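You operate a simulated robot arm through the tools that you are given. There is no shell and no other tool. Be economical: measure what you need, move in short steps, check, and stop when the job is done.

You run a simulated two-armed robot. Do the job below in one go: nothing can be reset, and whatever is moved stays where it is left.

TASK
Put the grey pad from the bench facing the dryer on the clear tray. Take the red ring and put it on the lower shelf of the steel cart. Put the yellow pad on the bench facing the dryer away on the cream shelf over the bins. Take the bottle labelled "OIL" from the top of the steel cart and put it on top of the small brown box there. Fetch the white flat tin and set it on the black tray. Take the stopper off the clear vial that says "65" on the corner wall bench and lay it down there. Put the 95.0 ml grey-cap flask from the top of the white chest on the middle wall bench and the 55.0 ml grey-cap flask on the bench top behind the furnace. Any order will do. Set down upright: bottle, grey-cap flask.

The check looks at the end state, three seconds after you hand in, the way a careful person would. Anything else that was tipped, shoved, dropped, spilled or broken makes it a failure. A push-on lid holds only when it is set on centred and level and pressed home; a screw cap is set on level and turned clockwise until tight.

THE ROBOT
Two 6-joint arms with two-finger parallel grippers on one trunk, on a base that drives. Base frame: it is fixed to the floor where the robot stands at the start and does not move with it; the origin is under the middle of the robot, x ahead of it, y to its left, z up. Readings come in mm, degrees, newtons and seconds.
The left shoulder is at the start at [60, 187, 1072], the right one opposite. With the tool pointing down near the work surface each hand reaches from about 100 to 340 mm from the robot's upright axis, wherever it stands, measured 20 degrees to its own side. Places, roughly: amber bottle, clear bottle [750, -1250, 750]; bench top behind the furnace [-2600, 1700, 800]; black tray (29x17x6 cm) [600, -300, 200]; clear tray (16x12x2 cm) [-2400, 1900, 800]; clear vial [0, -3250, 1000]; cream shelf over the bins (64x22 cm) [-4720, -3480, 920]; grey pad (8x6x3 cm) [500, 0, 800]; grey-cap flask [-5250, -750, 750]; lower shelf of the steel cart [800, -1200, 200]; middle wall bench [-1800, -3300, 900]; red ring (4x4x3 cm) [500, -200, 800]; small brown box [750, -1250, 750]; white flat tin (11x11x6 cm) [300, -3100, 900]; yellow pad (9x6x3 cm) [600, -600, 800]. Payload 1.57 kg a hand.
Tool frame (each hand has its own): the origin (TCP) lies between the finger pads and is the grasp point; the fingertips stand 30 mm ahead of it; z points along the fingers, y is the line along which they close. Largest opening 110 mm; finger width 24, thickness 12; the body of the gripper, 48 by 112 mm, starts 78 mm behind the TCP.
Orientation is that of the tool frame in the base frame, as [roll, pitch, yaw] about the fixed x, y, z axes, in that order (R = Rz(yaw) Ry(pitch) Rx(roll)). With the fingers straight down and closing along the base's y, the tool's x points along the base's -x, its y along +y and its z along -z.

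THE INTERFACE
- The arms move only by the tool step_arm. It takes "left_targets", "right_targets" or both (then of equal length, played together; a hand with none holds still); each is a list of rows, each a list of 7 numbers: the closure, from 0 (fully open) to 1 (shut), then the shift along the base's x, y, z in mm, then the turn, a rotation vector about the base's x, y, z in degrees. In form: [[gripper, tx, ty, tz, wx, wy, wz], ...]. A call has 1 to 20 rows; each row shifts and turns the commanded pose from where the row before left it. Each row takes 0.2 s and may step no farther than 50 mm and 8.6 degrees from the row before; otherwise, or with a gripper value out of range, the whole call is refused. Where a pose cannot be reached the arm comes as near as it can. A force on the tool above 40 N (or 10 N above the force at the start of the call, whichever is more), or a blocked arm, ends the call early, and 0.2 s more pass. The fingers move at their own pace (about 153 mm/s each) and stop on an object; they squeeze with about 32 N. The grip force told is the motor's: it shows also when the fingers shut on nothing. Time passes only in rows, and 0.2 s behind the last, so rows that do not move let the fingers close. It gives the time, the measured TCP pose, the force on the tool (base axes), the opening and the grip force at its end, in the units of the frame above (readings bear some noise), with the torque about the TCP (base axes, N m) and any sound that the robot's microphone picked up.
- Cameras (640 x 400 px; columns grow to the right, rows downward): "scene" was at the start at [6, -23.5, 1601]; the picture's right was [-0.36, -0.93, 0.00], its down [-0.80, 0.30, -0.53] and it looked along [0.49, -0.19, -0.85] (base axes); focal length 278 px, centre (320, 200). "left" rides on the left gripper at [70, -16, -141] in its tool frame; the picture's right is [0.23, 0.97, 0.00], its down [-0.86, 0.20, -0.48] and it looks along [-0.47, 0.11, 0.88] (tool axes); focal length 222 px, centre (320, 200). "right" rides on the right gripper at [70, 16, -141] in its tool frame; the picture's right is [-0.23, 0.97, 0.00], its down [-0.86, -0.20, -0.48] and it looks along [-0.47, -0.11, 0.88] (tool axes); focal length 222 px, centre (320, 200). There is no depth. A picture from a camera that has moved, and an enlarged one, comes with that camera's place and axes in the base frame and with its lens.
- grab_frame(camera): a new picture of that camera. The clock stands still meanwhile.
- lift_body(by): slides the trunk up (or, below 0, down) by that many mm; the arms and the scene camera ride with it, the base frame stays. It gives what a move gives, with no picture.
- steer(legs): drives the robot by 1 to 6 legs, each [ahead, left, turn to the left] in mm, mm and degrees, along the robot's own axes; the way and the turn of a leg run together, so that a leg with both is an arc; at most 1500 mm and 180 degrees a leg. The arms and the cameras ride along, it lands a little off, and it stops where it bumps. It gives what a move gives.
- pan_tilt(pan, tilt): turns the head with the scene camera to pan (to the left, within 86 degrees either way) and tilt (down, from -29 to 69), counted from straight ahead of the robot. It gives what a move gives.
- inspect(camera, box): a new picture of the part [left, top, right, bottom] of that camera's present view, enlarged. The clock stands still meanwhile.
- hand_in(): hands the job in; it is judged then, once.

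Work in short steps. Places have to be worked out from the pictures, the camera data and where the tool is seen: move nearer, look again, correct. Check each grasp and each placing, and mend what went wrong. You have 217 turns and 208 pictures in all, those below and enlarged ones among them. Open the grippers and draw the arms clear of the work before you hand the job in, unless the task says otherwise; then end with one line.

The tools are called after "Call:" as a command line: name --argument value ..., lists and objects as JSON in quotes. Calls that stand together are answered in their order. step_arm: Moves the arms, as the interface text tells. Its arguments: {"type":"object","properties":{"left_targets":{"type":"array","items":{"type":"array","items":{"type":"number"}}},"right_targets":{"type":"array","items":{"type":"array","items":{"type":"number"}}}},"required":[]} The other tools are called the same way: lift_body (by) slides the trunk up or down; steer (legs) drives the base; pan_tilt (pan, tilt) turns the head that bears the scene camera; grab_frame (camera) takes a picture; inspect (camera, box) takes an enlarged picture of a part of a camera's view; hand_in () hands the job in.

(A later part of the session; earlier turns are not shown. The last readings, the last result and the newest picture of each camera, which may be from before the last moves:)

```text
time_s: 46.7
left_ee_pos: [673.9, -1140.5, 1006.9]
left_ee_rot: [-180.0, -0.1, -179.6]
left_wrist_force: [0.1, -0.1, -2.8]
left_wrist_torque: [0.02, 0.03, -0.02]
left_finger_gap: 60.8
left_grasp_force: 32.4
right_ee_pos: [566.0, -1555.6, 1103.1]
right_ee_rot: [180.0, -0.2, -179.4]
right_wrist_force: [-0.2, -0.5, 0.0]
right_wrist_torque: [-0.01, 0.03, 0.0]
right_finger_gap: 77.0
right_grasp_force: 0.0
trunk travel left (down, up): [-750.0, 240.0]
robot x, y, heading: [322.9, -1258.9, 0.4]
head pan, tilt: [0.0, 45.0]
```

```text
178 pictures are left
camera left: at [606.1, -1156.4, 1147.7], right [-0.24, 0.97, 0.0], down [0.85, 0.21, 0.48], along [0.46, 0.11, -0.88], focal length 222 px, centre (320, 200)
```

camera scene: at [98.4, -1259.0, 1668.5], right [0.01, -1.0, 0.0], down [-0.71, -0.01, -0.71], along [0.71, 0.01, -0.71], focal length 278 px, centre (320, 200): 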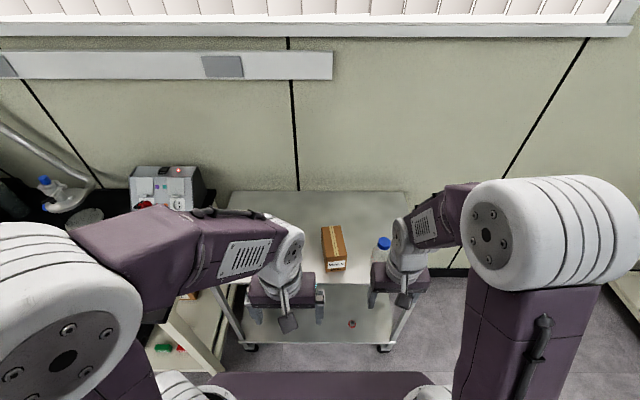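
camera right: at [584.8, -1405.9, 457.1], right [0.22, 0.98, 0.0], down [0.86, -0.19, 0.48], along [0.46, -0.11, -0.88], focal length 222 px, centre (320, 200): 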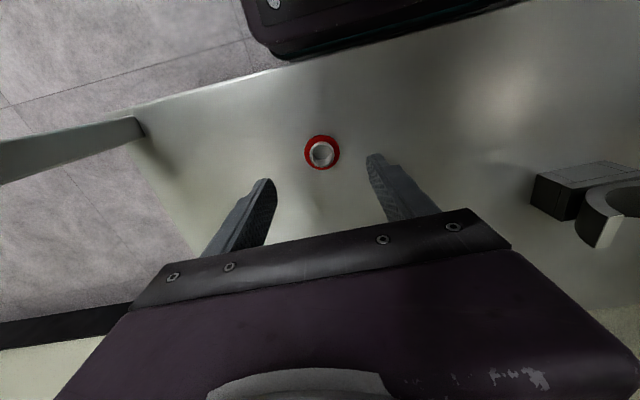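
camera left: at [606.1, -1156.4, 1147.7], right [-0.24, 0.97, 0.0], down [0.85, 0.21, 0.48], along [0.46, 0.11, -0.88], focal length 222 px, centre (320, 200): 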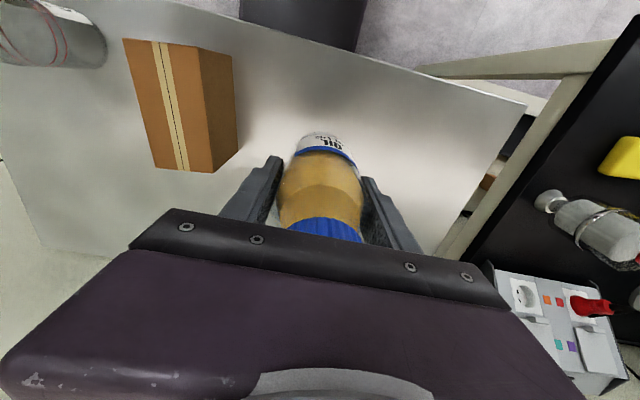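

Box top center computed at (675,-1301). I carry the bottle over it, check alignment before lowering.

Call:
step_arm --left_targets '[[0.8, 0, -40, 0, 0, 0, 0], [0.8, 0, -40, 0, 0, 0, 0], [0.8, 1, -40, 0, 0, 0, 0], [0.8, 0, -40, 0, 0, 0, 0], [0.8, 0, 0, -20, 0, 0, 0], [0.8, 0, 0, 0, 0, 0, 0]]'

Call:
grab_frame --camera "left"

Call:
grab_frame --camera "right"

Call:
inspect --camera "scene" --box '[220, 150, 480, 350]'

```text
time_s: 48.1
left_ee_pos: [675.4, -1301.1, 986.8]
left_ee_rot: [-180.0, -0.1, -179.5]
left_wrist_force: [0.4, 0.5, -2.8]
left_wrist_torque: [-0.01, 0.0, 0.01]
left_finger_gap: 60.9
left_grasp_force: 31.6
right_ee_pos: [565.8, -1554.3, 1103.3]
right_ee_rot: [-180.0, -0.4, -179.4]
right_wrist_force: [-0.6, -0.1, 0.3]
right_wrist_torque: [-0.02, -0.02, 0.03]
right_finger_gap: 77.1
right_grasp_force: 0.1
trunk travel left (down, up): [-750.0, 240.0]
robot x, y, heading: [324.3, -1257.4, 0.4]
head pan, tilt: [0.0, 45.0]
```

```text
177 pictures are left
camera left: at [606.3, -1316.5, 1127.1], right [-0.24, 0.97, 0.0], down [0.85, 0.21, 0.48], along [0.46, 0.11, -0.88], focal length 222 px, centre (320, 200)
```

left: 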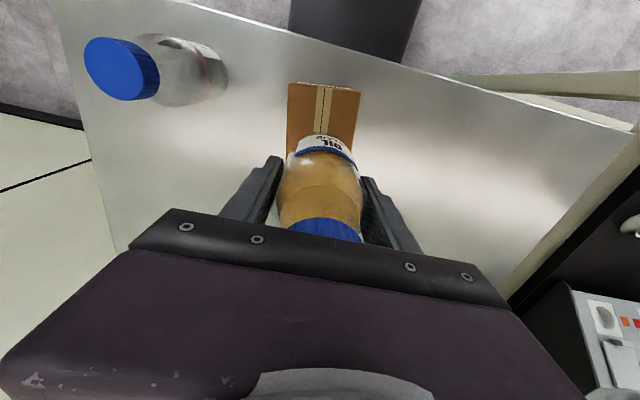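

```text
176 pictures are left
camera right: at [496.4, -1540.3, 1245.6], right [0.22, 0.98, 0.0], down [0.86, -0.19, 0.47], along [0.46, -0.1, -0.88], focal length 222 px, centre (320, 200)
```

right: 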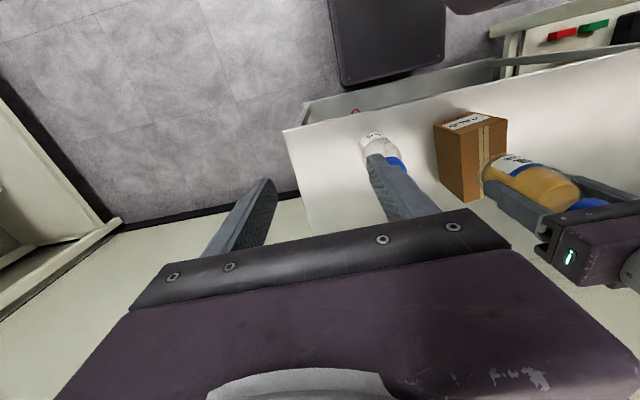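

```text
2.00 times, centred on (350, 250) of scene
camera zoom: at [347.4, -1256.3, 1668.5], right [0.01, -1.0, 0.0], down [-0.71, -0.01, -0.71], along [0.71, 0.01, -0.71], focal length 557 px, centre (260, 100)
```

zoom: 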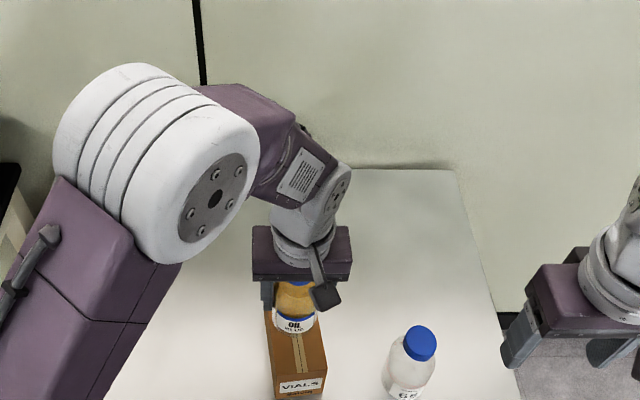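

Bottle is centred over the box. I lower gently in 2–3 mm rows until contact.

Call:
step_arm --left_targets '[[0.8, 0, 0, -8, 0, 0, 0], [0.8, 0, 0, -5, 0, 0, 0], [0.8, 0, 0, -2, 0, 0, 0], [0.8, 0, 0, -2, 0, 0, 0], [0.8, 0, 0, -2, 0, 0, 0], [0.8, 0, 0, -2, 0, 0, 0], [0.8, 0, 0, -2, 0, 0, 0], [0.8, 0, 0, -2, 0, 0, 0], [0.8, 0, 0, -2, 0, 0, 0], [0.8, 0, 0, -2, 0, 0, 0], [0.8, 0, 0, -2, 0, 0, 0], [0.8, 0, 0, -2, 0, 0, 0]]'

Call:
grab_frame --camera "right"

```text
time_s: 50.7
left_ee_pos: [675.1, -1300.6, 956.4]
left_ee_rot: [-179.8, 0.4, -179.5]
left_wrist_force: [-4.2, 4.0, 21.7]
left_wrist_torque: [0.37, 0.54, -0.06]
left_finger_gap: 61.2
left_grasp_force: 31.8
right_ee_pos: [563.1, -1554.3, 1104.3]
right_ee_rot: [-180.0, -0.2, -179.4]
right_wrist_force: [0.4, 0.0, 0.1]
right_wrist_torque: [0.03, -0.01, 0.01]
right_finger_gap: 76.9
right_grasp_force: 0.0
trunk travel left (down, up): [-750.0, 240.0]
robot x, y, heading: [324.0, -1256.7, 0.8]
head pan, tilt: [0.0, 45.0]
stopped in row 12 (left hand): the force on the tool passed its limit at 45 N (the readings are from after the stop); the commanded pose is now the measured one
```

```text
174 pictures are left
camera right: at [494.1, -1539.7, 1246.0], right [0.22, 0.98, 0.0], down [0.86, -0.19, 0.48], along [0.46, -0.11, -0.88], focal length 222 px, centre (320, 200)
```

right: 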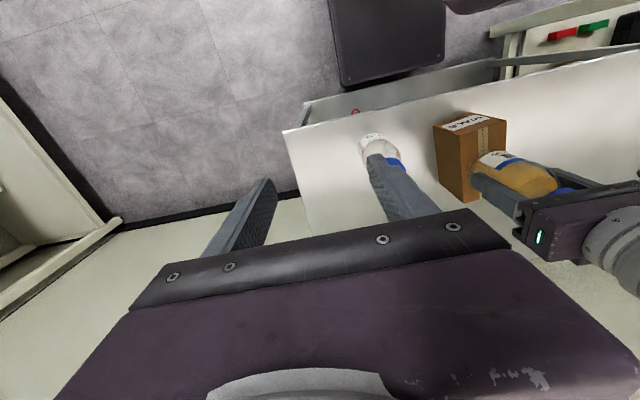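

Contact with the box at TCP 956. I unload 1 mm, open and rise straight up.

Call:
step_arm --left_targets '[[0.8, 0, 0, 1, 0, 0, 0], [0.4, 0, 0, 0, 0, 0, 0], [0.1, 0, 0, 0, 0, 0, 0], [0.0, 0, 0, 0, 0, 0, 0], [0, 0, 0, 20, 0, 0, 0], [0, 0, 0, 45, 0, 0, 0], [0, 0, 0, 45, 0, 0, 0], [0, 0, 0, 45, 0, 0, 0]]'

Call:
grab_frame --camera "left"

Call:
grab_frame --camera "right"

```text
time_s: 52.5
left_ee_pos: [676.3, -1301.1, 1111.6]
left_ee_rot: [-179.8, 0.2, -179.5]
left_wrist_force: [0.5, -0.3, 0.0]
left_wrist_torque: [-0.04, 0.0, 0.01]
left_finger_gap: 109.9
left_grasp_force: 0.1
right_ee_pos: [565.2, -1555.0, 1102.9]
right_ee_rot: [-179.8, -0.3, -179.4]
right_wrist_force: [-0.4, -0.1, -0.6]
right_wrist_torque: [0.0, -0.04, 0.03]
right_finger_gap: 77.0
right_grasp_force: 0.1
trunk travel left (down, up): [-750.0, 240.0]
robot x, y, heading: [326.6, -1256.2, 0.5]
head pan, tilt: [0.0, 45.0]
```

```text
173 pictures are left
camera left: at [605.6, -1316.5, 1252.9], right [-0.24, 0.97, 0.0], down [0.85, 0.21, 0.48], along [0.47, 0.11, -0.88], focal length 222 px, centre (320, 200)
```

left: 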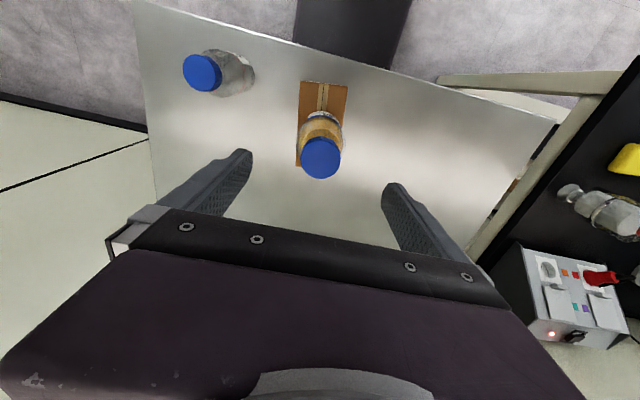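

```text
172 pictures are left
camera right: at [496.0, -1540.2, 1245.6], right [0.22, 0.98, 0.0], down [0.86, -0.19, 0.47], along [0.46, -0.1, -0.88], focal length 222 px, centre (320, 200)
```

right: 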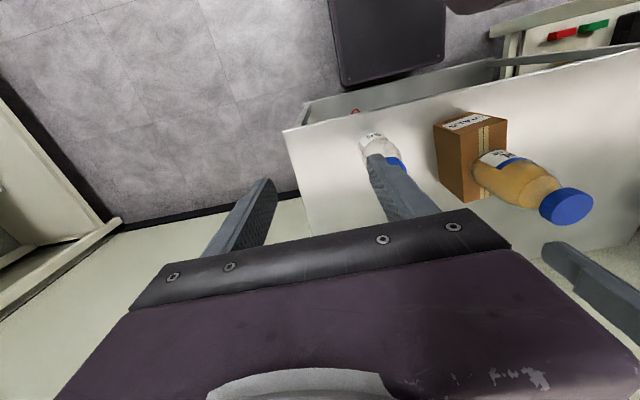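

The OIL bottle stands on the box. I back away, turn right and drive toward the corner wall bench, then look.

Call:
steer --legs '[[-350, 0, 0], [0, 0, -90], [850, 0, 0]]'

Call:
pan_tilt --pan 0 --tilt 30

Call:
grab_frame --camera "scene"

```text
time_s: 62.7
left_ee_pos: [-66.3, -2461.2, 1112.3]
left_ee_rot: [-179.9, 0.2, 90.0]
left_wrist_force: [0.1, 1.4, -0.5]
left_wrist_torque: [0.02, 0.02, 0.0]
left_finger_gap: 109.9
left_grasp_force: 0.0
right_ee_pos: [-319.8, -2349.4, 1103.9]
right_ee_rot: [180.0, -0.3, 90.2]
right_wrist_force: [-0.6, 0.5, 0.7]
right_wrist_torque: [-0.01, -0.04, 0.01]
right_finger_gap: 77.2
right_grasp_force: 0.2
trunk travel left (down, up): [-750.0, 240.0]
robot x, y, heading: [-20.3, -2112.3, -90.0]
head pan, tilt: [0.0, 45.0]
```

```text
time_s: 63.4
left_ee_pos: [-67.7, -2461.6, 1112.2]
left_ee_rot: [-179.9, 0.3, 90.0]
left_wrist_force: [0.4, 0.6, 0.2]
left_wrist_torque: [0.02, -0.01, -0.03]
left_finger_gap: 109.5
left_grasp_force: 0.1
right_ee_pos: [-319.8, -2350.1, 1102.7]
right_ee_rot: [180.0, -0.1, 90.2]
right_wrist_force: [-0.3, -0.4, -0.4]
right_wrist_torque: [0.01, 0.0, -0.02]
right_finger_gap: 77.0
right_grasp_force: 0.1
trunk travel left (down, up): [-750.0, 240.0]
robot x, y, heading: [-18.6, -2108.0, -90.0]
head pan, tilt: [0.0, 30.0]
```

```text
171 pictures are left
camera scene: at [-18.6, -2139.6, 1691.0], right [-1.0, 0.0, 0.0], down [0.0, 0.5, -0.87], along [0.0, -0.87, -0.5], focal length 278 px, centre (320, 200)
```

scene: 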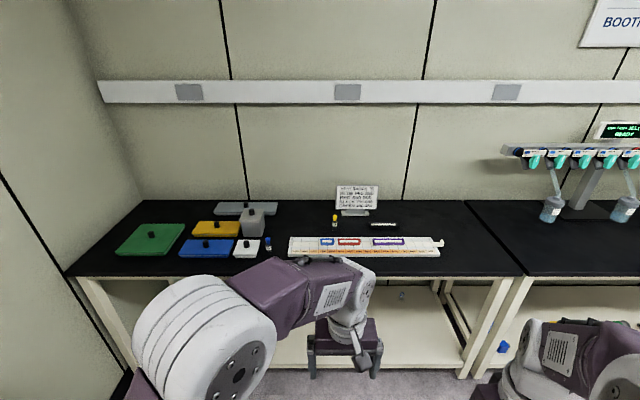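

The bench comes into view. I enlarge its top for the vial and tin.

Call:
inspect --camera "scene" --box '[170, 175, 330, 275]'

Call:
inspect --camera "scene" --box '[280, 170, 460, 270]'

```text
4.00 times, centred on (250, 225) of scene
camera zoom: at [-18.6, -2139.6, 1691.0], right [-1.0, 0.0, 0.0], down [0.0, 0.5, -0.87], along [0.0, -0.87, -0.5], focal length 1114 px, centre (600, 100)
```

zoom: 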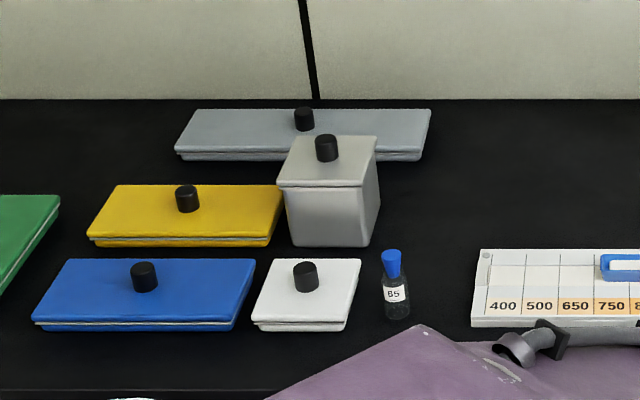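

```text
3.56 times, centred on (370, 220) of scene
camera zoom: at [-18.6, -2139.6, 1691.0], right [-1.0, 0.0, 0.0], down [0.0, 0.5, -0.87], along [0.0, -0.87, -0.5], focal length 990 px, centre (142, 129)
```

zoom: 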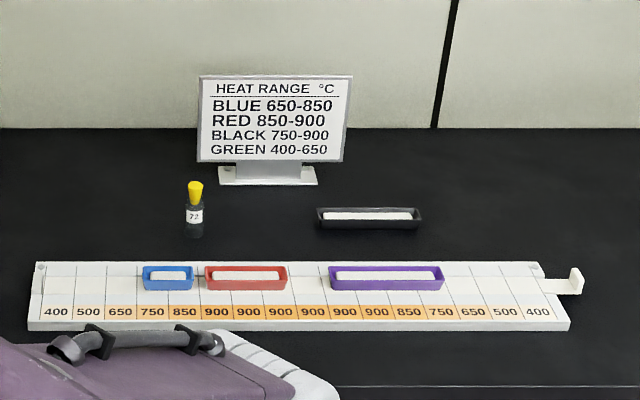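

Two stoppered vials exist (blue and yellow stoppers). I enlarge each label more.

Call:
inspect --camera "scene" --box '[260, 233, 276, 255]'

Call:
inspect --camera "scene" --box '[327, 212, 343, 238]'

```text
16.00 times, centred on (268, 244) of scene
camera zoom: at [-18.6, -2139.6, 1691.0], right [-1.0, 0.0, 0.0], down [0.0, 0.5, -0.87], along [0.0, -0.87, -0.5], focal length 4455 px, centre (1152, -504)
```

zoom: 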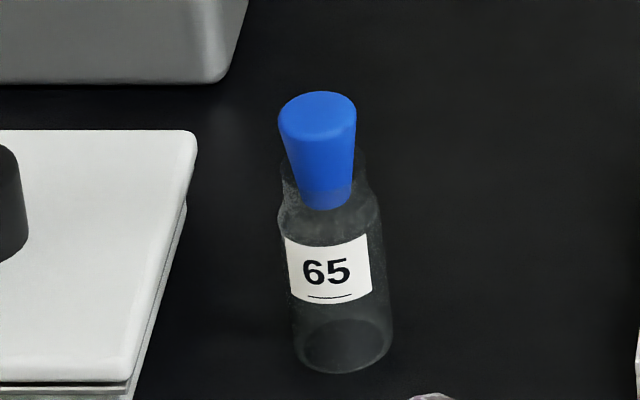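

```text
15.38 times, centred on (335, 225) of scene
camera zoom: at [-18.6, -2139.6, 1691.0], right [-1.0, 0.0, 0.0], down [0.0, 0.5, -0.87], along [0.0, -0.87, -0.5], focal length 4283 px, centre (89, -185)
```

zoom: 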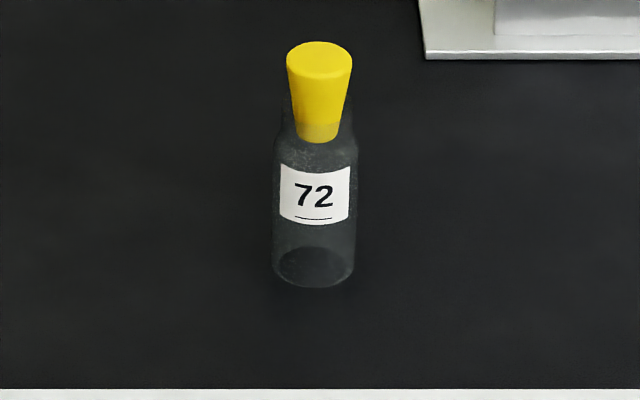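

The "65" vial is the blue-stoppered one at about (196,-3051), the white tin just left of it. I drive to face it.

Call:
steer --legs '[[0, 215, 0], [560, 0, 0]]'

Call:
pan_tilt --pan 0 --tilt 58

Call:
grab_frame --camera "scene"

Call:
grab_frame --camera "left"

```text
time_s: 67.9
left_ee_pos: [151.6, -3025.2, 1112.9]
left_ee_rot: [-179.9, 0.2, 90.5]
left_wrist_force: [0.2, -0.3, 0.3]
left_wrist_torque: [0.02, -0.01, -0.01]
left_finger_gap: 110.0
left_grasp_force: 0.0
right_ee_pos: [-100.6, -2916.8, 1104.1]
right_ee_rot: [-179.9, -0.3, 90.5]
right_wrist_force: [0.3, -0.2, 0.0]
right_wrist_torque: [-0.01, -0.03, 0.0]
right_finger_gap: 77.0
right_grasp_force: 0.0
trunk travel left (down, up): [-750.0, 240.0]
robot x, y, heading: [198.7, -2672.4, -89.5]
head pan, tilt: [0.0, 30.0]
```

```text
time_s: 68.9
left_ee_pos: [153.3, -3027.0, 1112.0]
left_ee_rot: [-179.9, 0.2, 90.5]
left_wrist_force: [0.0, -0.7, -0.1]
left_wrist_torque: [0.0, 0.01, -0.01]
left_finger_gap: 110.3
left_grasp_force: 0.1
right_ee_pos: [-101.2, -2915.5, 1103.4]
right_ee_rot: [-180.0, -0.2, 90.5]
right_wrist_force: [0.9, -0.9, -0.8]
right_wrist_torque: [0.02, 0.05, -0.01]
right_finger_gap: 77.1
right_grasp_force: 0.1
trunk travel left (down, up): [-750.0, 240.0]
robot x, y, heading: [195.4, -2674.7, -89.4]
head pan, tilt: [0.0, 58.0]
```

```text
166 pictures are left
camera scene: at [199.3, -2682.4, 1651.4], right [-1.0, -0.01, 0.0], down [-0.01, 0.85, -0.53], along [0.0, -0.53, -0.85], focal length 278 px, centre (320, 200)
```

scene: 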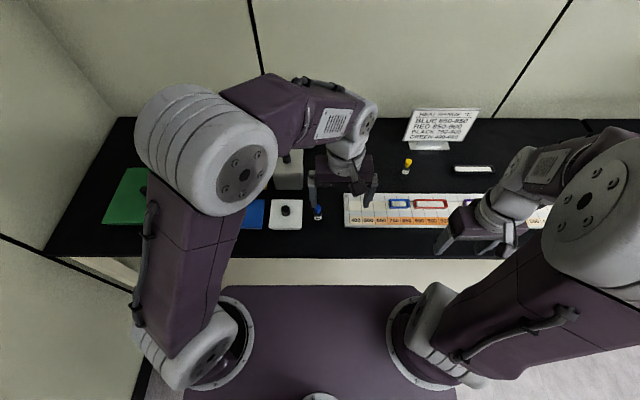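

```text
165 pictures are left
camera left: at [136.2, -2955.1, 1252.5], right [0.97, 0.23, 0.0], down [0.21, -0.85, 0.48], along [0.11, -0.47, -0.88], focal length 222 px, centre (320, 200)
```

left: 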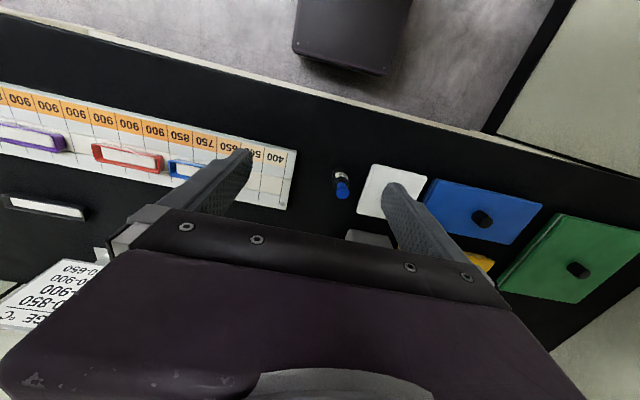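

I enlarge the vial in both views to triangulate it precisely.

Call:
inspect --camera "scene" --box '[260, 190, 340, 240]'

Call:
inspect --camera "left" --box '[300, 150, 380, 200]'

```text
8.00 times, centred on (300, 215) of scene
camera zoom: at [199.3, -2682.4, 1651.4], right [-1.0, -0.01, 0.0], down [-0.01, 0.85, -0.53], along [0.0, -0.53, -0.85], focal length 2227 px, centre (480, 80)
```

zoom: 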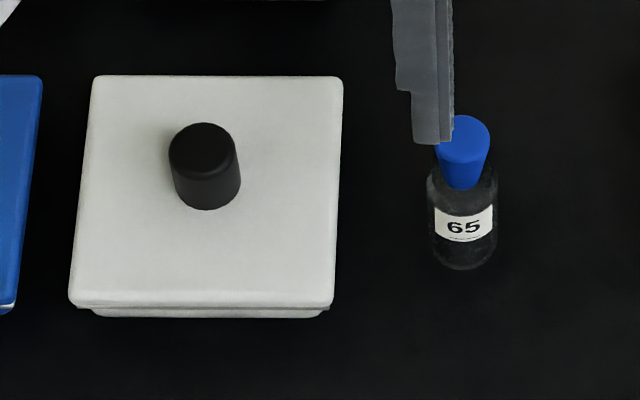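

```text
8.00 times, centred on (340, 175) of left
camera zoom: at [136.2, -2955.1, 1252.5], right [0.97, 0.23, 0.0], down [0.21, -0.85, 0.48], along [0.11, -0.47, -0.88], focal length 1777 px, centre (160, 400)
```

zoom: 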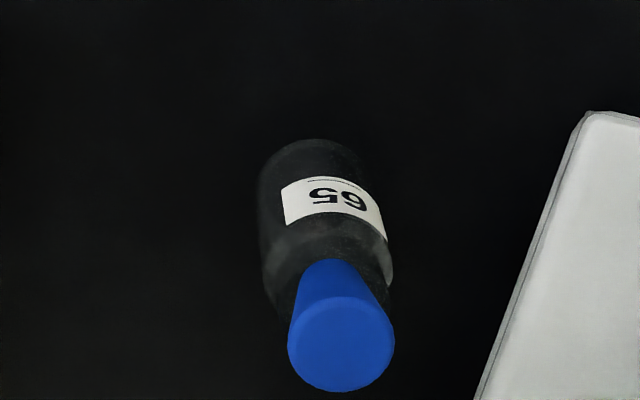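

Stopper top at (200,-3084,976), vial body beneath, tin at x 250–345. I tilt the left hand 45° forward to hold the vial from the front, to a pre-grasp pose.

Call:
step_arm --left_targets '[[0.545, 8, 2, -21, -7.5, 0, 0], [0.545, 8, 2, -22, -7.5, 0, 0], [0.545, 8, 2, -22, -7.5, 0, 0], [0.545, 8, 2, -22, -7.5, 0, 0], [0.545, 8, 2, -22, -7.5, 0, 0], [0.545, 7, 3, -21, -7.5, 0, 0], [0.545, 0, 0, 0, 0, 0, 0]]'

Call:
inspect --camera "scene" --box '[240, 160, 400, 260]'

Call:
grab_frame --camera "left"

```text
time_s: 70.5
left_ee_pos: [186.9, -3026.1, 1010.9]
left_ee_rot: [178.8, 42.3, 90.1]
left_wrist_force: [0.5, 0.2, 0.5]
left_wrist_torque: [0.01, 0.02, -0.01]
left_finger_gap: 50.3
left_grasp_force: 0.0
left hand out of reach, approached as far as the arm can: row 4, 6
right_ee_pos: [-101.0, -2915.5, 1102.8]
right_ee_rot: [-179.9, -0.3, 90.6]
right_wrist_force: [0.0, -0.9, 0.2]
right_wrist_torque: [0.0, 0.0, 0.0]
right_finger_gap: 77.2
right_grasp_force: 0.0
trunk travel left (down, up): [-750.0, 240.0]
robot x, y, heading: [197.5, -2677.4, -89.5]
head pan, tilt: [0.0, 58.0]
```

```text
4.00 times, centred on (320, 210) of scene
camera zoom: at [200.0, -2682.4, 1651.4], right [-1.0, -0.01, 0.0], down [-0.01, 0.85, -0.53], along [0.0, -0.53, -0.85], focal length 1114 px, centre (320, 160)
```

zoom: 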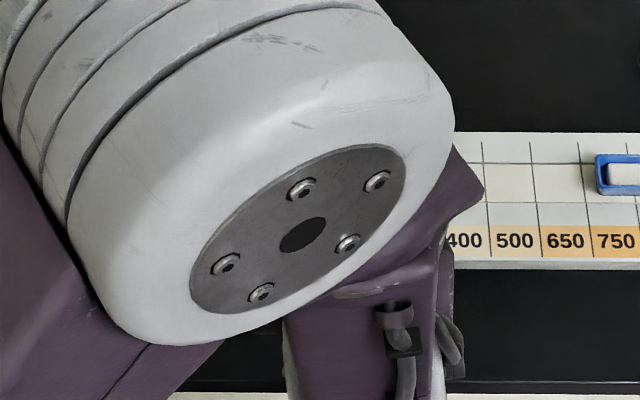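

```text
161 pictures are left
camera left: at [165.8, -2878.2, 1067.1], right [0.97, 0.19, -0.14], down [0.19, -0.31, 0.93], along [0.13, -0.93, -0.34], focal length 222 px, centre (320, 200)
```

left: 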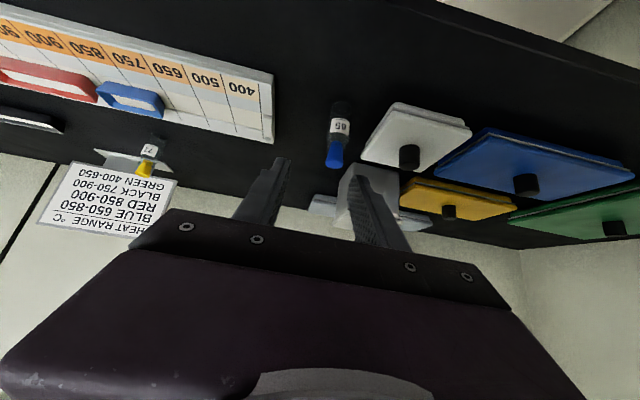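

The front-tilted pose folds the arm too much. Instead I'll lean the left hand from its own side (closing along y) and use the right one vertically from above; first I raise and turn both hands, then drive slightly closer.

Call:
step_arm --left_targets '[[0.4, 0, 0, 18, 7, 0, 0], [0.4, 0, 0, 18, 7, 0, 0], [0.4, 0, 0, 18, 7, 0, 0], [0.4, 0, 0, 18, 7, 0, 0], [0.4, 0, 0, 18, 7, 0, 0], [0.4, 0, 0, 18, 7, 0, 0], [0.4, 6, 0, 0, 0, 0, -8.2], [0.4, 6, 0, 0, 0, 0, -8.2], [0.4, 6, 0, 0, 0, 0, -8.2], [0.4, 6, 0, 0, 0, 0, -8.2], [0.4, 6, 0, 0, 0, 0, -8.2], [0.4, 6, 0, 0, 0, 0, -8.2], [0.4, 6, 0, 0, 0, 0, -8.2], [0.4, 6, 0, 0, 0, 0, -8.2], [0.4, 6, 0, 0, 0, 0, -8.2], [0.4, 6, 0, 0, 0, 0, -8.2], [0.4, 6, 0, 0, 0, 0, -8]]' --right_targets '[[0.5, 9, -2, 0, 0, 0, 0], [0.5, 9, -2, 0, 0, 0, 0], [0.5, 9, -2, 0, 0, 0, 0], [0.5, 9, -2, 0, 0, 0, 0], [0.5, 9, -2, 0, 0, 0, 0], [0.5, 9, -2, 0, 0, 0, 0], [0.5, 9, -2, 0, 0, 0, 8.2], [0.5, 9, -2, 0, 0, 0, 8.2], [0.5, 9, -2, 0, 0, 0, 8.2], [0.5, 9, -2, 0, 0, 0, 8.2], [0.5, 9, -2, 0, 0, 0, 8.2], [0.5, 9, -2, 0, 0, 0, 8.2], [0.5, 9, -2, 0, 0, 0, 8.2], [0.5, 9, -2, 0, 0, 0, 8.2], [0.5, 9, -2, 0, 0, 0, 8.2], [0.5, 9, -2, 0, 0, 0, 8.2], [0.5, 9, -2, 0, 0, 0, 8]]'

Call:
steer --legs '[[30, 0, 0]]'

Call:
grab_frame --camera "scene"

```text
time_s: 74.1
left_ee_pos: [252.1, -3024.8, 1118.4]
left_ee_rot: [178.9, 0.4, 0.3]
left_wrist_force: [0.1, -0.4, 0.8]
left_wrist_torque: [0.03, 0.02, 0.04]
left_finger_gap: 66.3
left_grasp_force: 0.1
right_ee_pos: [52.6, -2950.0, 1102.9]
right_ee_rot: [179.9, -0.3, -179.4]
right_wrist_force: [-0.4, -0.2, 0.4]
right_wrist_torque: [0.01, 0.01, 0.0]
right_finger_gap: 55.1
right_grasp_force: 0.1
trunk travel left (down, up): [-750.0, 240.0]
robot x, y, heading: [201.0, -2673.5, -89.9]
head pan, tilt: [0.0, 58.0]
```

```text
time_s: 74.9
left_ee_pos: [251.6, -3048.8, 1120.2]
left_ee_rot: [178.7, 0.3, 0.4]
left_wrist_force: [0.0, 1.1, 0.1]
left_wrist_torque: [-0.07, 0.0, 0.01]
left_finger_gap: 66.2
left_grasp_force: 0.1
right_ee_pos: [51.7, -2975.1, 1104.2]
right_ee_rot: [-179.6, -0.2, -179.4]
right_wrist_force: [0.2, 0.5, 0.1]
right_wrist_torque: [-0.1, -0.04, 0.0]
right_finger_gap: 55.1
right_grasp_force: 0.1
trunk travel left (down, up): [-750.0, 240.0]
robot x, y, heading: [198.8, -2707.0, -89.6]
head pan, tilt: [0.0, 58.0]
```

```text
160 pictures are left
camera scene: at [199.4, -2703.4, 1651.4], right [-1.0, -0.01, 0.0], down [-0.01, 0.85, -0.53], along [0.0, -0.53, -0.85], focal length 278 px, centre (320, 200)
```

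scene: 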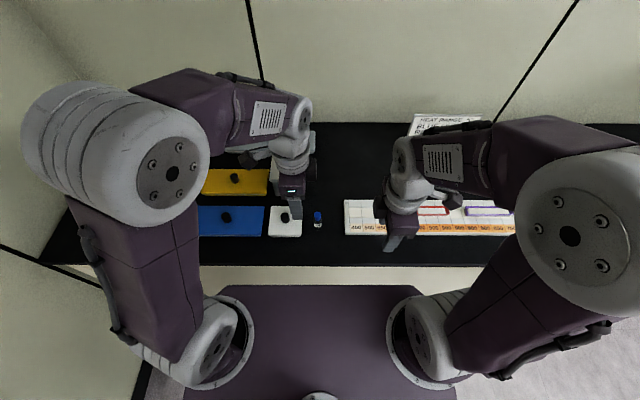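

Both hands turned fine. I lean the left hand 35° and bring it to the pre-grasp above the tin's right edge.

Call:
step_arm --left_targets '[[0.545, 2.4, -7, -23.6, 0, 7, 0], [0.545, 2.4, -7, -23.6, 0, 7, 0], [0.545, 2.4, -7, -23.6, 0, 7, 0], [0.545, 2.4, -7, -23.6, 0, 7, 0], [0.545, 2.4, -7, -23.6, 0, 7, 0], [0.545, 0, 0, 0, 0, 0, 0]]'

Call:
grab_frame --camera "left"

Call:
inspect --camera "scene" --box '[240, 140, 400, 240]'

```text
time_s: 76.3
left_ee_pos: [263.0, -3089.1, 1000.5]
left_ee_rot: [179.2, 35.4, 0.6]
left_wrist_force: [0.2, -0.2, 0.8]
left_wrist_torque: [0.01, 0.03, 0.02]
left_finger_gap: 49.9
left_grasp_force: 0.1
right_ee_pos: [51.2, -2979.4, 1102.1]
right_ee_rot: [-180.0, -0.2, -179.5]
right_wrist_force: [0.0, 0.7, -0.4]
right_wrist_torque: [0.01, 0.02, 0.0]
right_finger_gap: 55.1
right_grasp_force: 0.0
trunk travel left (down, up): [-750.0, 240.0]
robot x, y, heading: [194.2, -2705.6, -89.7]
head pan, tilt: [0.0, 58.0]
```

```text
159 pictures are left
camera left: at [401.7, -3069.2, 1074.4], right [0.2, -0.97, -0.12], down [-0.42, -0.2, 0.89], along [-0.89, -0.13, -0.44], focal length 222 px, centre (320, 200)
```

left: 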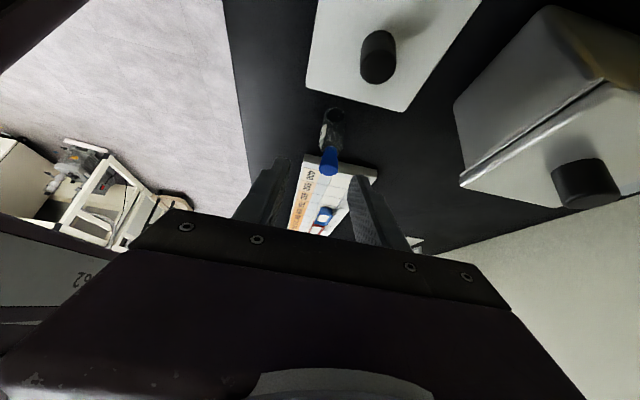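

```text
4.00 times, centred on (320, 190) of scene
camera zoom: at [198.8, -2712.1, 1651.4], right [-1.0, -0.01, 0.0], down [-0.01, 0.85, -0.53], along [0.0, -0.53, -0.85], focal length 1114 px, centre (320, 240)
```

zoom: 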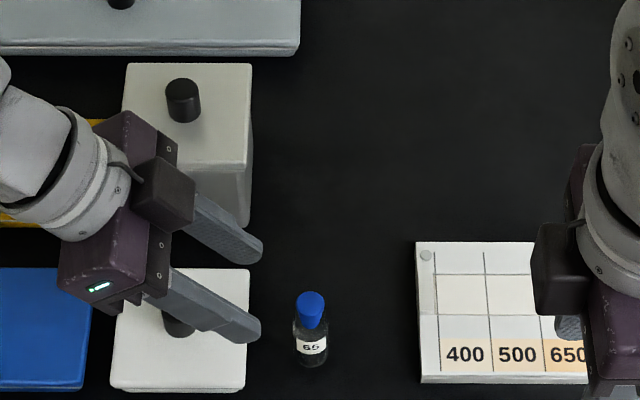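

Correcting: combining these views gives the bench at z≈850, the vial at (205,-3102) with stopper top ≈ 942. I go to the corrected approach line and halfway in.

Call:
step_arm --left_targets '[[0.545, 0, -13, -41, 0, 0, 0], [0.545, -12, 0, -16, 0, 0, 0], [0.545, -12, 0, -16, 0, 0, 0], [0.545, 0, 0, 0, 0, 0, 0]]'

Call:
grab_frame --camera "left"

Call:
inspect --camera "scene" --box '[280, 160, 360, 220]'

```text
time_s: 77.3
left_ee_pos: [239.5, -3103.9, 926.4]
left_ee_rot: [179.3, 35.4, 0.4]
left_wrist_force: [-0.2, -0.2, 0.3]
left_wrist_torque: [0.01, 0.02, -0.04]
left_finger_gap: 50.3
left_grasp_force: 0.2
right_ee_pos: [52.0, -2978.4, 1102.7]
right_ee_rot: [180.0, -0.3, -179.4]
right_wrist_force: [0.5, -0.3, 0.0]
right_wrist_torque: [0.02, 0.01, -0.02]
right_finger_gap: 55.2
right_grasp_force: 0.1
trunk travel left (down, up): [-750.0, 240.0]
robot x, y, heading: [198.7, -2705.7, -89.4]
head pan, tilt: [0.0, 58.0]
```

```text
157 pictures are left
camera left: at [378.1, -3082.6, 1000.7], right [0.2, -0.97, -0.12], down [-0.42, -0.2, 0.89], along [-0.89, -0.13, -0.45], focal length 222 px, centre (320, 200)
```

left: 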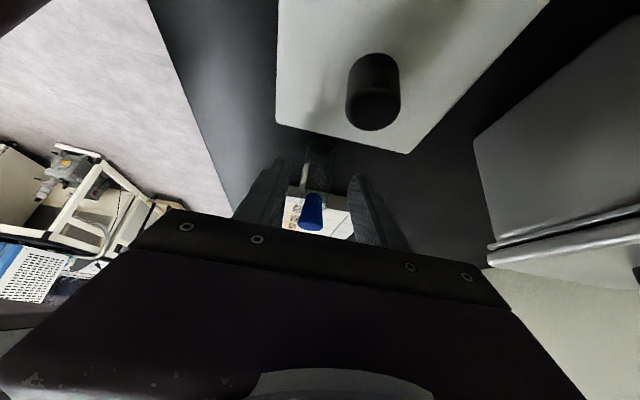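

```text
6.67 times, centred on (320, 190) of scene
camera zoom: at [200.3, -2712.9, 1651.4], right [-1.0, -0.01, 0.0], down [-0.01, 0.85, -0.53], along [0.0, -0.53, -0.85], focal length 1856 px, centre (320, 267)
```

zoom: 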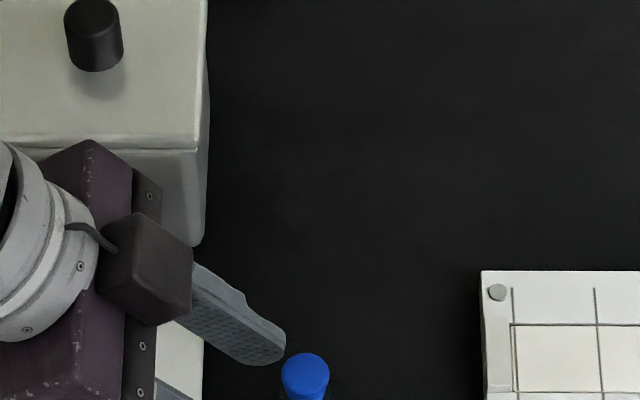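

The vial sits between the fingers. I finish the approach and check before closing.

Call:
step_arm --left_targets '[[0.545, -8, 1, -11, 0, 0, 0], [0.545, -8, 0, -11, 0, 0, 0], [0.545, -7, 0, -10, 0, 0, 0], [0.545, 0, 0, 0, 0, 0, 0]]'

Call:
grab_frame --camera "left"

Call:
inspect --camera "scene" --box '[280, 180, 360, 240]'

Call:
grab_frame --camera "right"

```text
time_s: 78.3
left_ee_pos: [215.3, -3102.4, 895.7]
left_ee_rot: [179.2, 35.4, 0.4]
left_wrist_force: [-0.2, 0.3, -0.5]
left_wrist_torque: [0.03, -0.01, -0.04]
left_finger_gap: 49.8
left_grasp_force: 0.1
right_ee_pos: [52.0, -2978.8, 1102.8]
right_ee_rot: [180.0, -0.3, -179.5]
right_wrist_force: [-0.1, -0.3, 0.5]
right_wrist_torque: [-0.03, -0.01, -0.02]
right_finger_gap: 54.9
right_grasp_force: 0.0
trunk travel left (down, up): [-750.0, 240.0]
robot x, y, heading: [195.1, -2702.1, -89.6]
head pan, tilt: [0.0, 58.0]
```

```text
155 pictures are left
camera left: at [354.1, -3081.1, 969.4], right [0.2, -0.97, -0.12], down [-0.42, -0.2, 0.89], along [-0.89, -0.13, -0.45], focal length 222 px, centre (320, 200)
```

left: 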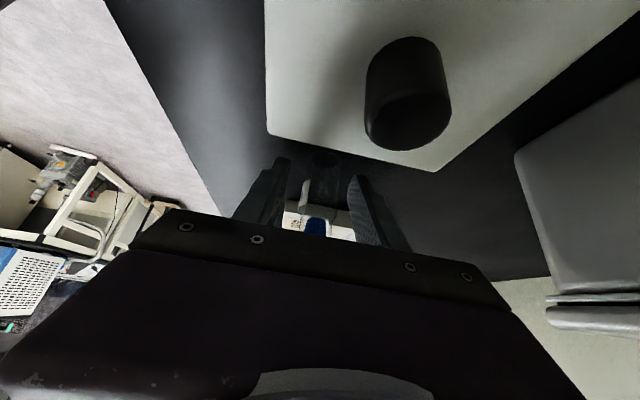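

```text
6.67 times, centred on (320, 210) of scene
camera zoom: at [199.7, -2712.2, 1651.4], right [-1.0, -0.01, 0.0], down [-0.01, 0.85, -0.53], along [0.0, -0.53, -0.85], focal length 1856 px, centre (320, 133)
```

zoom: 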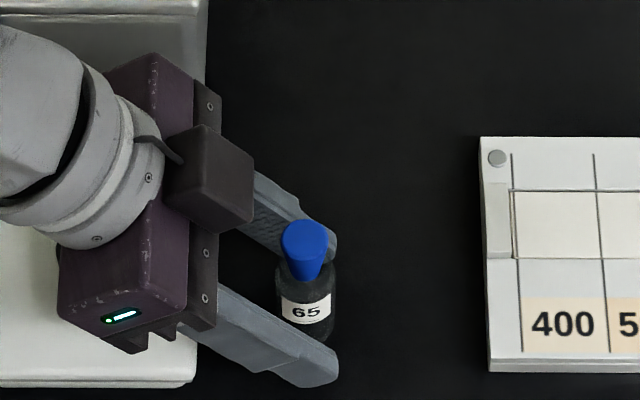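

```text
153 pictures are left
camera right: at [-17.4, -2964.1, 1245.4], right [0.22, 0.98, 0.0], down [0.86, -0.19, 0.47], along [0.46, -0.11, -0.88], focal length 222 px, centre (320, 200)
```

right: 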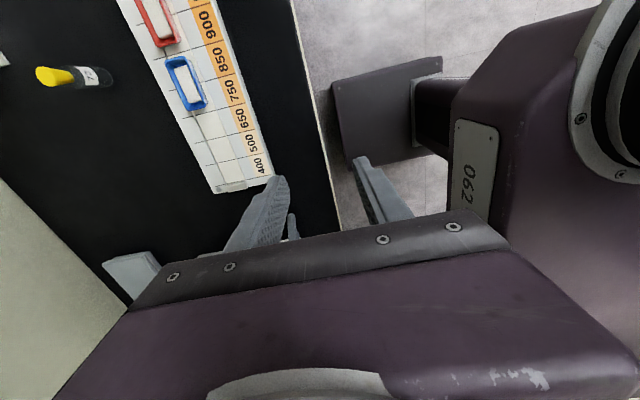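

Vial is between the fingers near their ends. I close the left hand on the vial body.

Call:
step_arm --left_targets '[[0.65, 0, 0, 0, 0, 0, 0], [0.75, 0, 0, 0, 0, 0, 0], [0.9, 0, 0, 0, 0, 0, 0], [0.9, 0, 0, 0, 0, 0, 0]]' --right_targets '[[0.6, 35, -20, 0, 0, 0, 0], [0.6, 35, -20, 0, 0, 0, 0], [0.6, 40, -20, 0, 0, 0, 0], [0.6, 39, -20, 0, 0, 0, 0]]'

Call:
inspect --camera "scene" --box '[260, 160, 380, 240]'

Call:
grab_frame --camera "right"

```text
time_s: 79.3
left_ee_pos: [215.4, -3102.7, 895.8]
left_ee_rot: [179.3, 35.4, 0.5]
left_wrist_force: [0.5, -0.1, -0.2]
left_wrist_torque: [0.02, 0.0, -0.04]
left_finger_gap: 25.6
left_grasp_force: 31.8
right_ee_pos: [203.4, -3060.4, 1103.5]
right_ee_rot: [-180.0, -0.4, -179.6]
right_wrist_force: [0.8, -0.7, 0.2]
right_wrist_torque: [0.01, 0.0, -0.04]
right_finger_gap: 44.3
right_grasp_force: 0.1
trunk travel left (down, up): [-750.0, 240.0]
robot x, y, heading: [200.7, -2701.9, -89.4]
head pan, tilt: [0.0, 58.0]
```

```text
5.00 times, centred on (320, 200) of scene
camera zoom: at [201.8, -2713.8, 1651.4], right [-1.0, -0.01, 0.0], down [-0.01, 0.85, -0.53], along [0.0, -0.53, -0.85], focal length 1392 px, centre (320, 200)
```

zoom: 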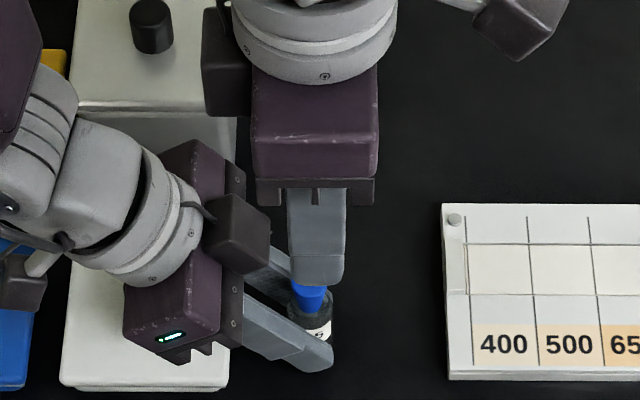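

```text
151 pictures are left
camera right: at [133.5, -3046.3, 1245.7], right [0.22, 0.98, 0.0], down [0.86, -0.19, 0.47], along [0.46, -0.1, -0.88], focal length 222 px, centre (320, 200)
```

right: 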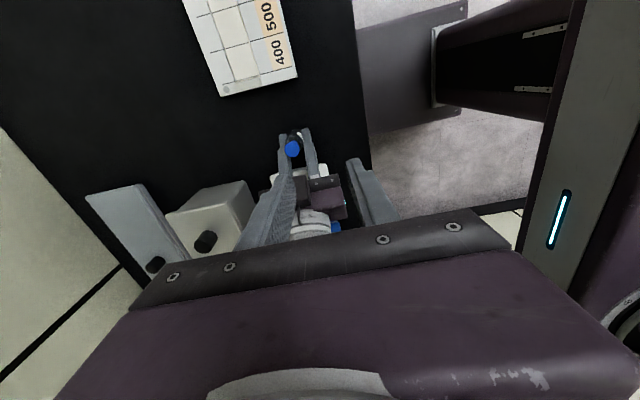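

Vial held (25.6 mm); stopper at (206,-3102). I bring the right hand above it and descend around the stopper.

Call:
step_arm --right_targets '[[0.6, -1, -42, 0, 0, 0, 0], [0.6, 0, 0, -45, 0, 0, 0], [0.6, 0, 0, -45, 0, 0, 0], [0.6, 0, 0, -35, 0, 0, 0], [0.6, 0, 0, 0, 0, 0, 0]]'

Call:
grab_frame --camera "right"

Call:
inspect --camera "scene" --box '[260, 160, 380, 240]'

```text
time_s: 80.5
left_ee_pos: [216.6, -3101.2, 895.9]
left_ee_rot: [179.2, 35.3, 0.3]
left_wrist_force: [0.4, 0.4, -0.7]
left_wrist_torque: [0.01, 0.01, -0.03]
left_finger_gap: 25.8
left_grasp_force: 31.9
right_ee_pos: [199.4, -3101.8, 979.0]
right_ee_rot: [180.0, -0.2, -179.5]
right_wrist_force: [1.3, 0.1, -0.7]
right_wrist_torque: [-0.03, -0.01, 0.02]
right_finger_gap: 44.1
right_grasp_force: 0.0
trunk travel left (down, up): [-750.0, 240.0]
robot x, y, heading: [196.6, -2704.0, -89.7]
head pan, tilt: [0.0, 58.0]
```

```text
150 pictures are left
camera right: at [130.1, -3086.5, 1121.6], right [0.22, 0.98, 0.0], down [0.86, -0.19, 0.47], along [0.46, -0.11, -0.88], focal length 222 px, centre (320, 200)
```

right: 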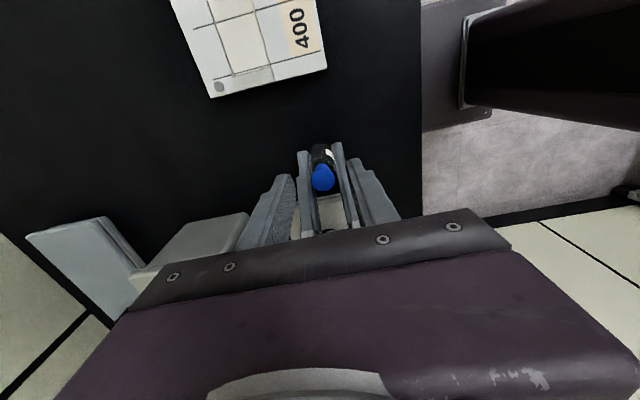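

```text
5.00 times, centred on (320, 200) of scene
camera zoom: at [199.6, -2711.4, 1651.4], right [-1.0, -0.01, 0.0], down [-0.01, 0.85, -0.53], along [0.0, -0.53, -0.85], focal length 1392 px, centre (320, 200)
```

zoom: 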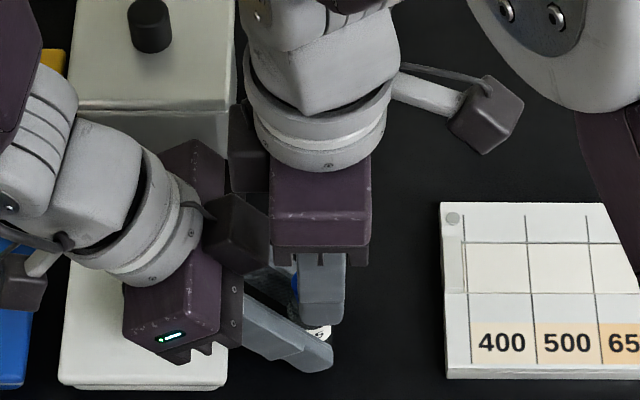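

The left hand's upper box is near the right palm, so I lean the right hand 15° away before going down the last 27 mm.

Call:
step_arm --right_targets '[[0.6, -2, 0, 0, 0, -7.5, 0], [0.6, 0, 0, 0, 0, -7.5, 0], [0.6, 0, 0, -9, 0, 0, 0], [0.6, 0, 0, -9, 0, 0, 0], [0.6, 0, 0, -9, 0, 0, 0], [0.6, 0, 0, 0, 0, 0, 0]]'

Call:
grab_frame --camera "right"

Call:
inspect --camera "scene" --box '[260, 160, 380, 240]'

```text
time_s: 81.9
left_ee_pos: [215.1, -3102.7, 895.2]
left_ee_rot: [179.2, 35.4, 0.3]
left_wrist_force: [-0.6, -1.3, -0.1]
left_wrist_torque: [-0.02, 0.0, 0.01]
left_finger_gap: 26.1
left_grasp_force: 32.0
right_ee_pos: [197.6, -3101.3, 950.9]
right_ee_rot: [-179.8, 14.7, -179.5]
right_wrist_force: [-0.3, -0.5, 0.2]
right_wrist_torque: [0.02, 0.0, -0.02]
right_finger_gap: 43.9
right_grasp_force: 0.1
trunk travel left (down, up): [-750.0, 240.0]
robot x, y, heading: [196.6, -2704.1, -89.6]
head pan, tilt: [0.0, 58.0]
```

```text
148 pictures are left
camera right: at [93.9, -3086.3, 1070.5], right [0.21, 0.98, 0.06], down [0.71, -0.19, 0.68], along [0.67, -0.11, -0.73], focal length 222 px, centre (320, 200)
```

right: 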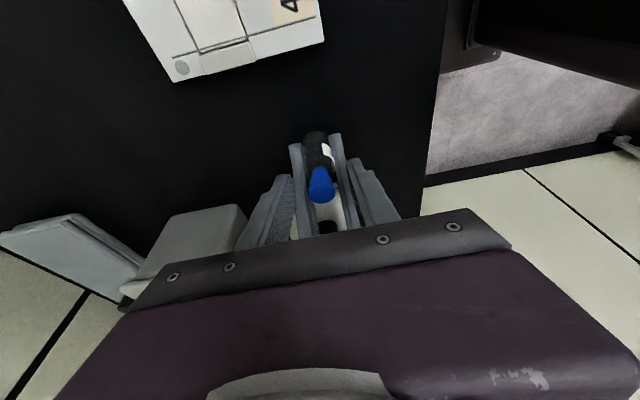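

```text
5.00 times, centred on (320, 200) of scene
camera zoom: at [200.0, -2712.2, 1651.4], right [-1.0, -0.01, 0.0], down [-0.01, 0.85, -0.53], along [0.0, -0.53, -0.85], focal length 1392 px, centre (320, 200)
```

zoom: 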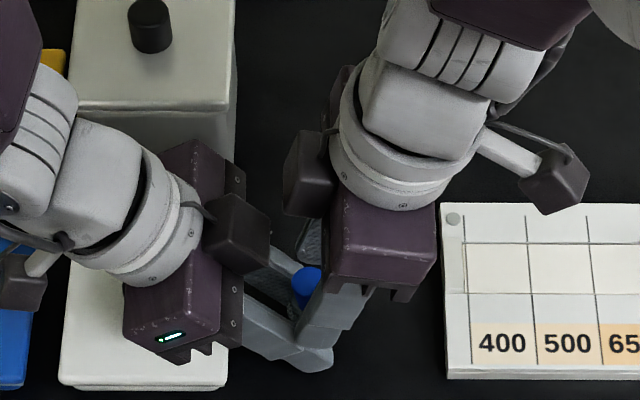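

The stopper is centered between the right fingers. I close on it and pull straight up while the left holds the vial.

Call:
step_arm --right_targets '[[0.75, 0, 0, 0, 0, 0, 0], [0.95, 0, 0, 0, 0, 0, 0], [0.95, 0, 0, 0, 0, 0, 0], [0.95, 0, 0, 3, 0, 0, 0], [0.95, 0, 0, 4, 0, 0, 0], [0.95, 0, 0, 6, 0, 0, 0], [0.95, 0, 0, 10, 0, 0, 0], [0.95, 0, 0, 15, 0, 0, 0]]'

Call:
inspect --camera "scene" --box '[270, 160, 370, 240]'

```text
time_s: 83.7
left_ee_pos: [214.9, -3101.5, 895.3]
left_ee_rot: [179.2, 35.3, 0.5]
left_wrist_force: [-0.2, 0.3, -1.0]
left_wrist_torque: [-0.03, 0.01, -0.01]
left_finger_gap: 25.6
left_grasp_force: 32.1
right_ee_pos: [198.1, -3100.5, 989.7]
right_ee_rot: [-179.8, 14.7, -179.5]
right_wrist_force: [0.1, -0.9, -0.9]
right_wrist_torque: [0.0, -0.02, 0.0]
right_finger_gap: 15.1
right_grasp_force: 30.9
trunk travel left (down, up): [-750.0, 240.0]
robot x, y, heading: [198.0, -2702.7, -89.5]
head pan, tilt: [0.0, 58.0]
heard: snap
```

```text
5.00 times, centred on (320, 200) of scene
camera zoom: at [199.6, -2711.7, 1651.4], right [-1.0, -0.01, 0.0], down [-0.01, 0.85, -0.53], along [0.0, -0.53, -0.85], focal length 1392 px, centre (320, 200)
```

zoom: 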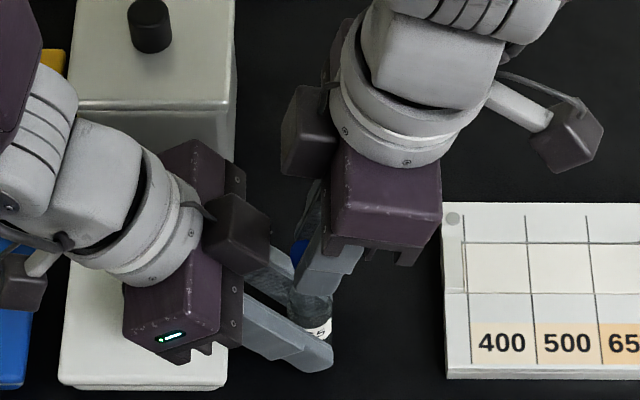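

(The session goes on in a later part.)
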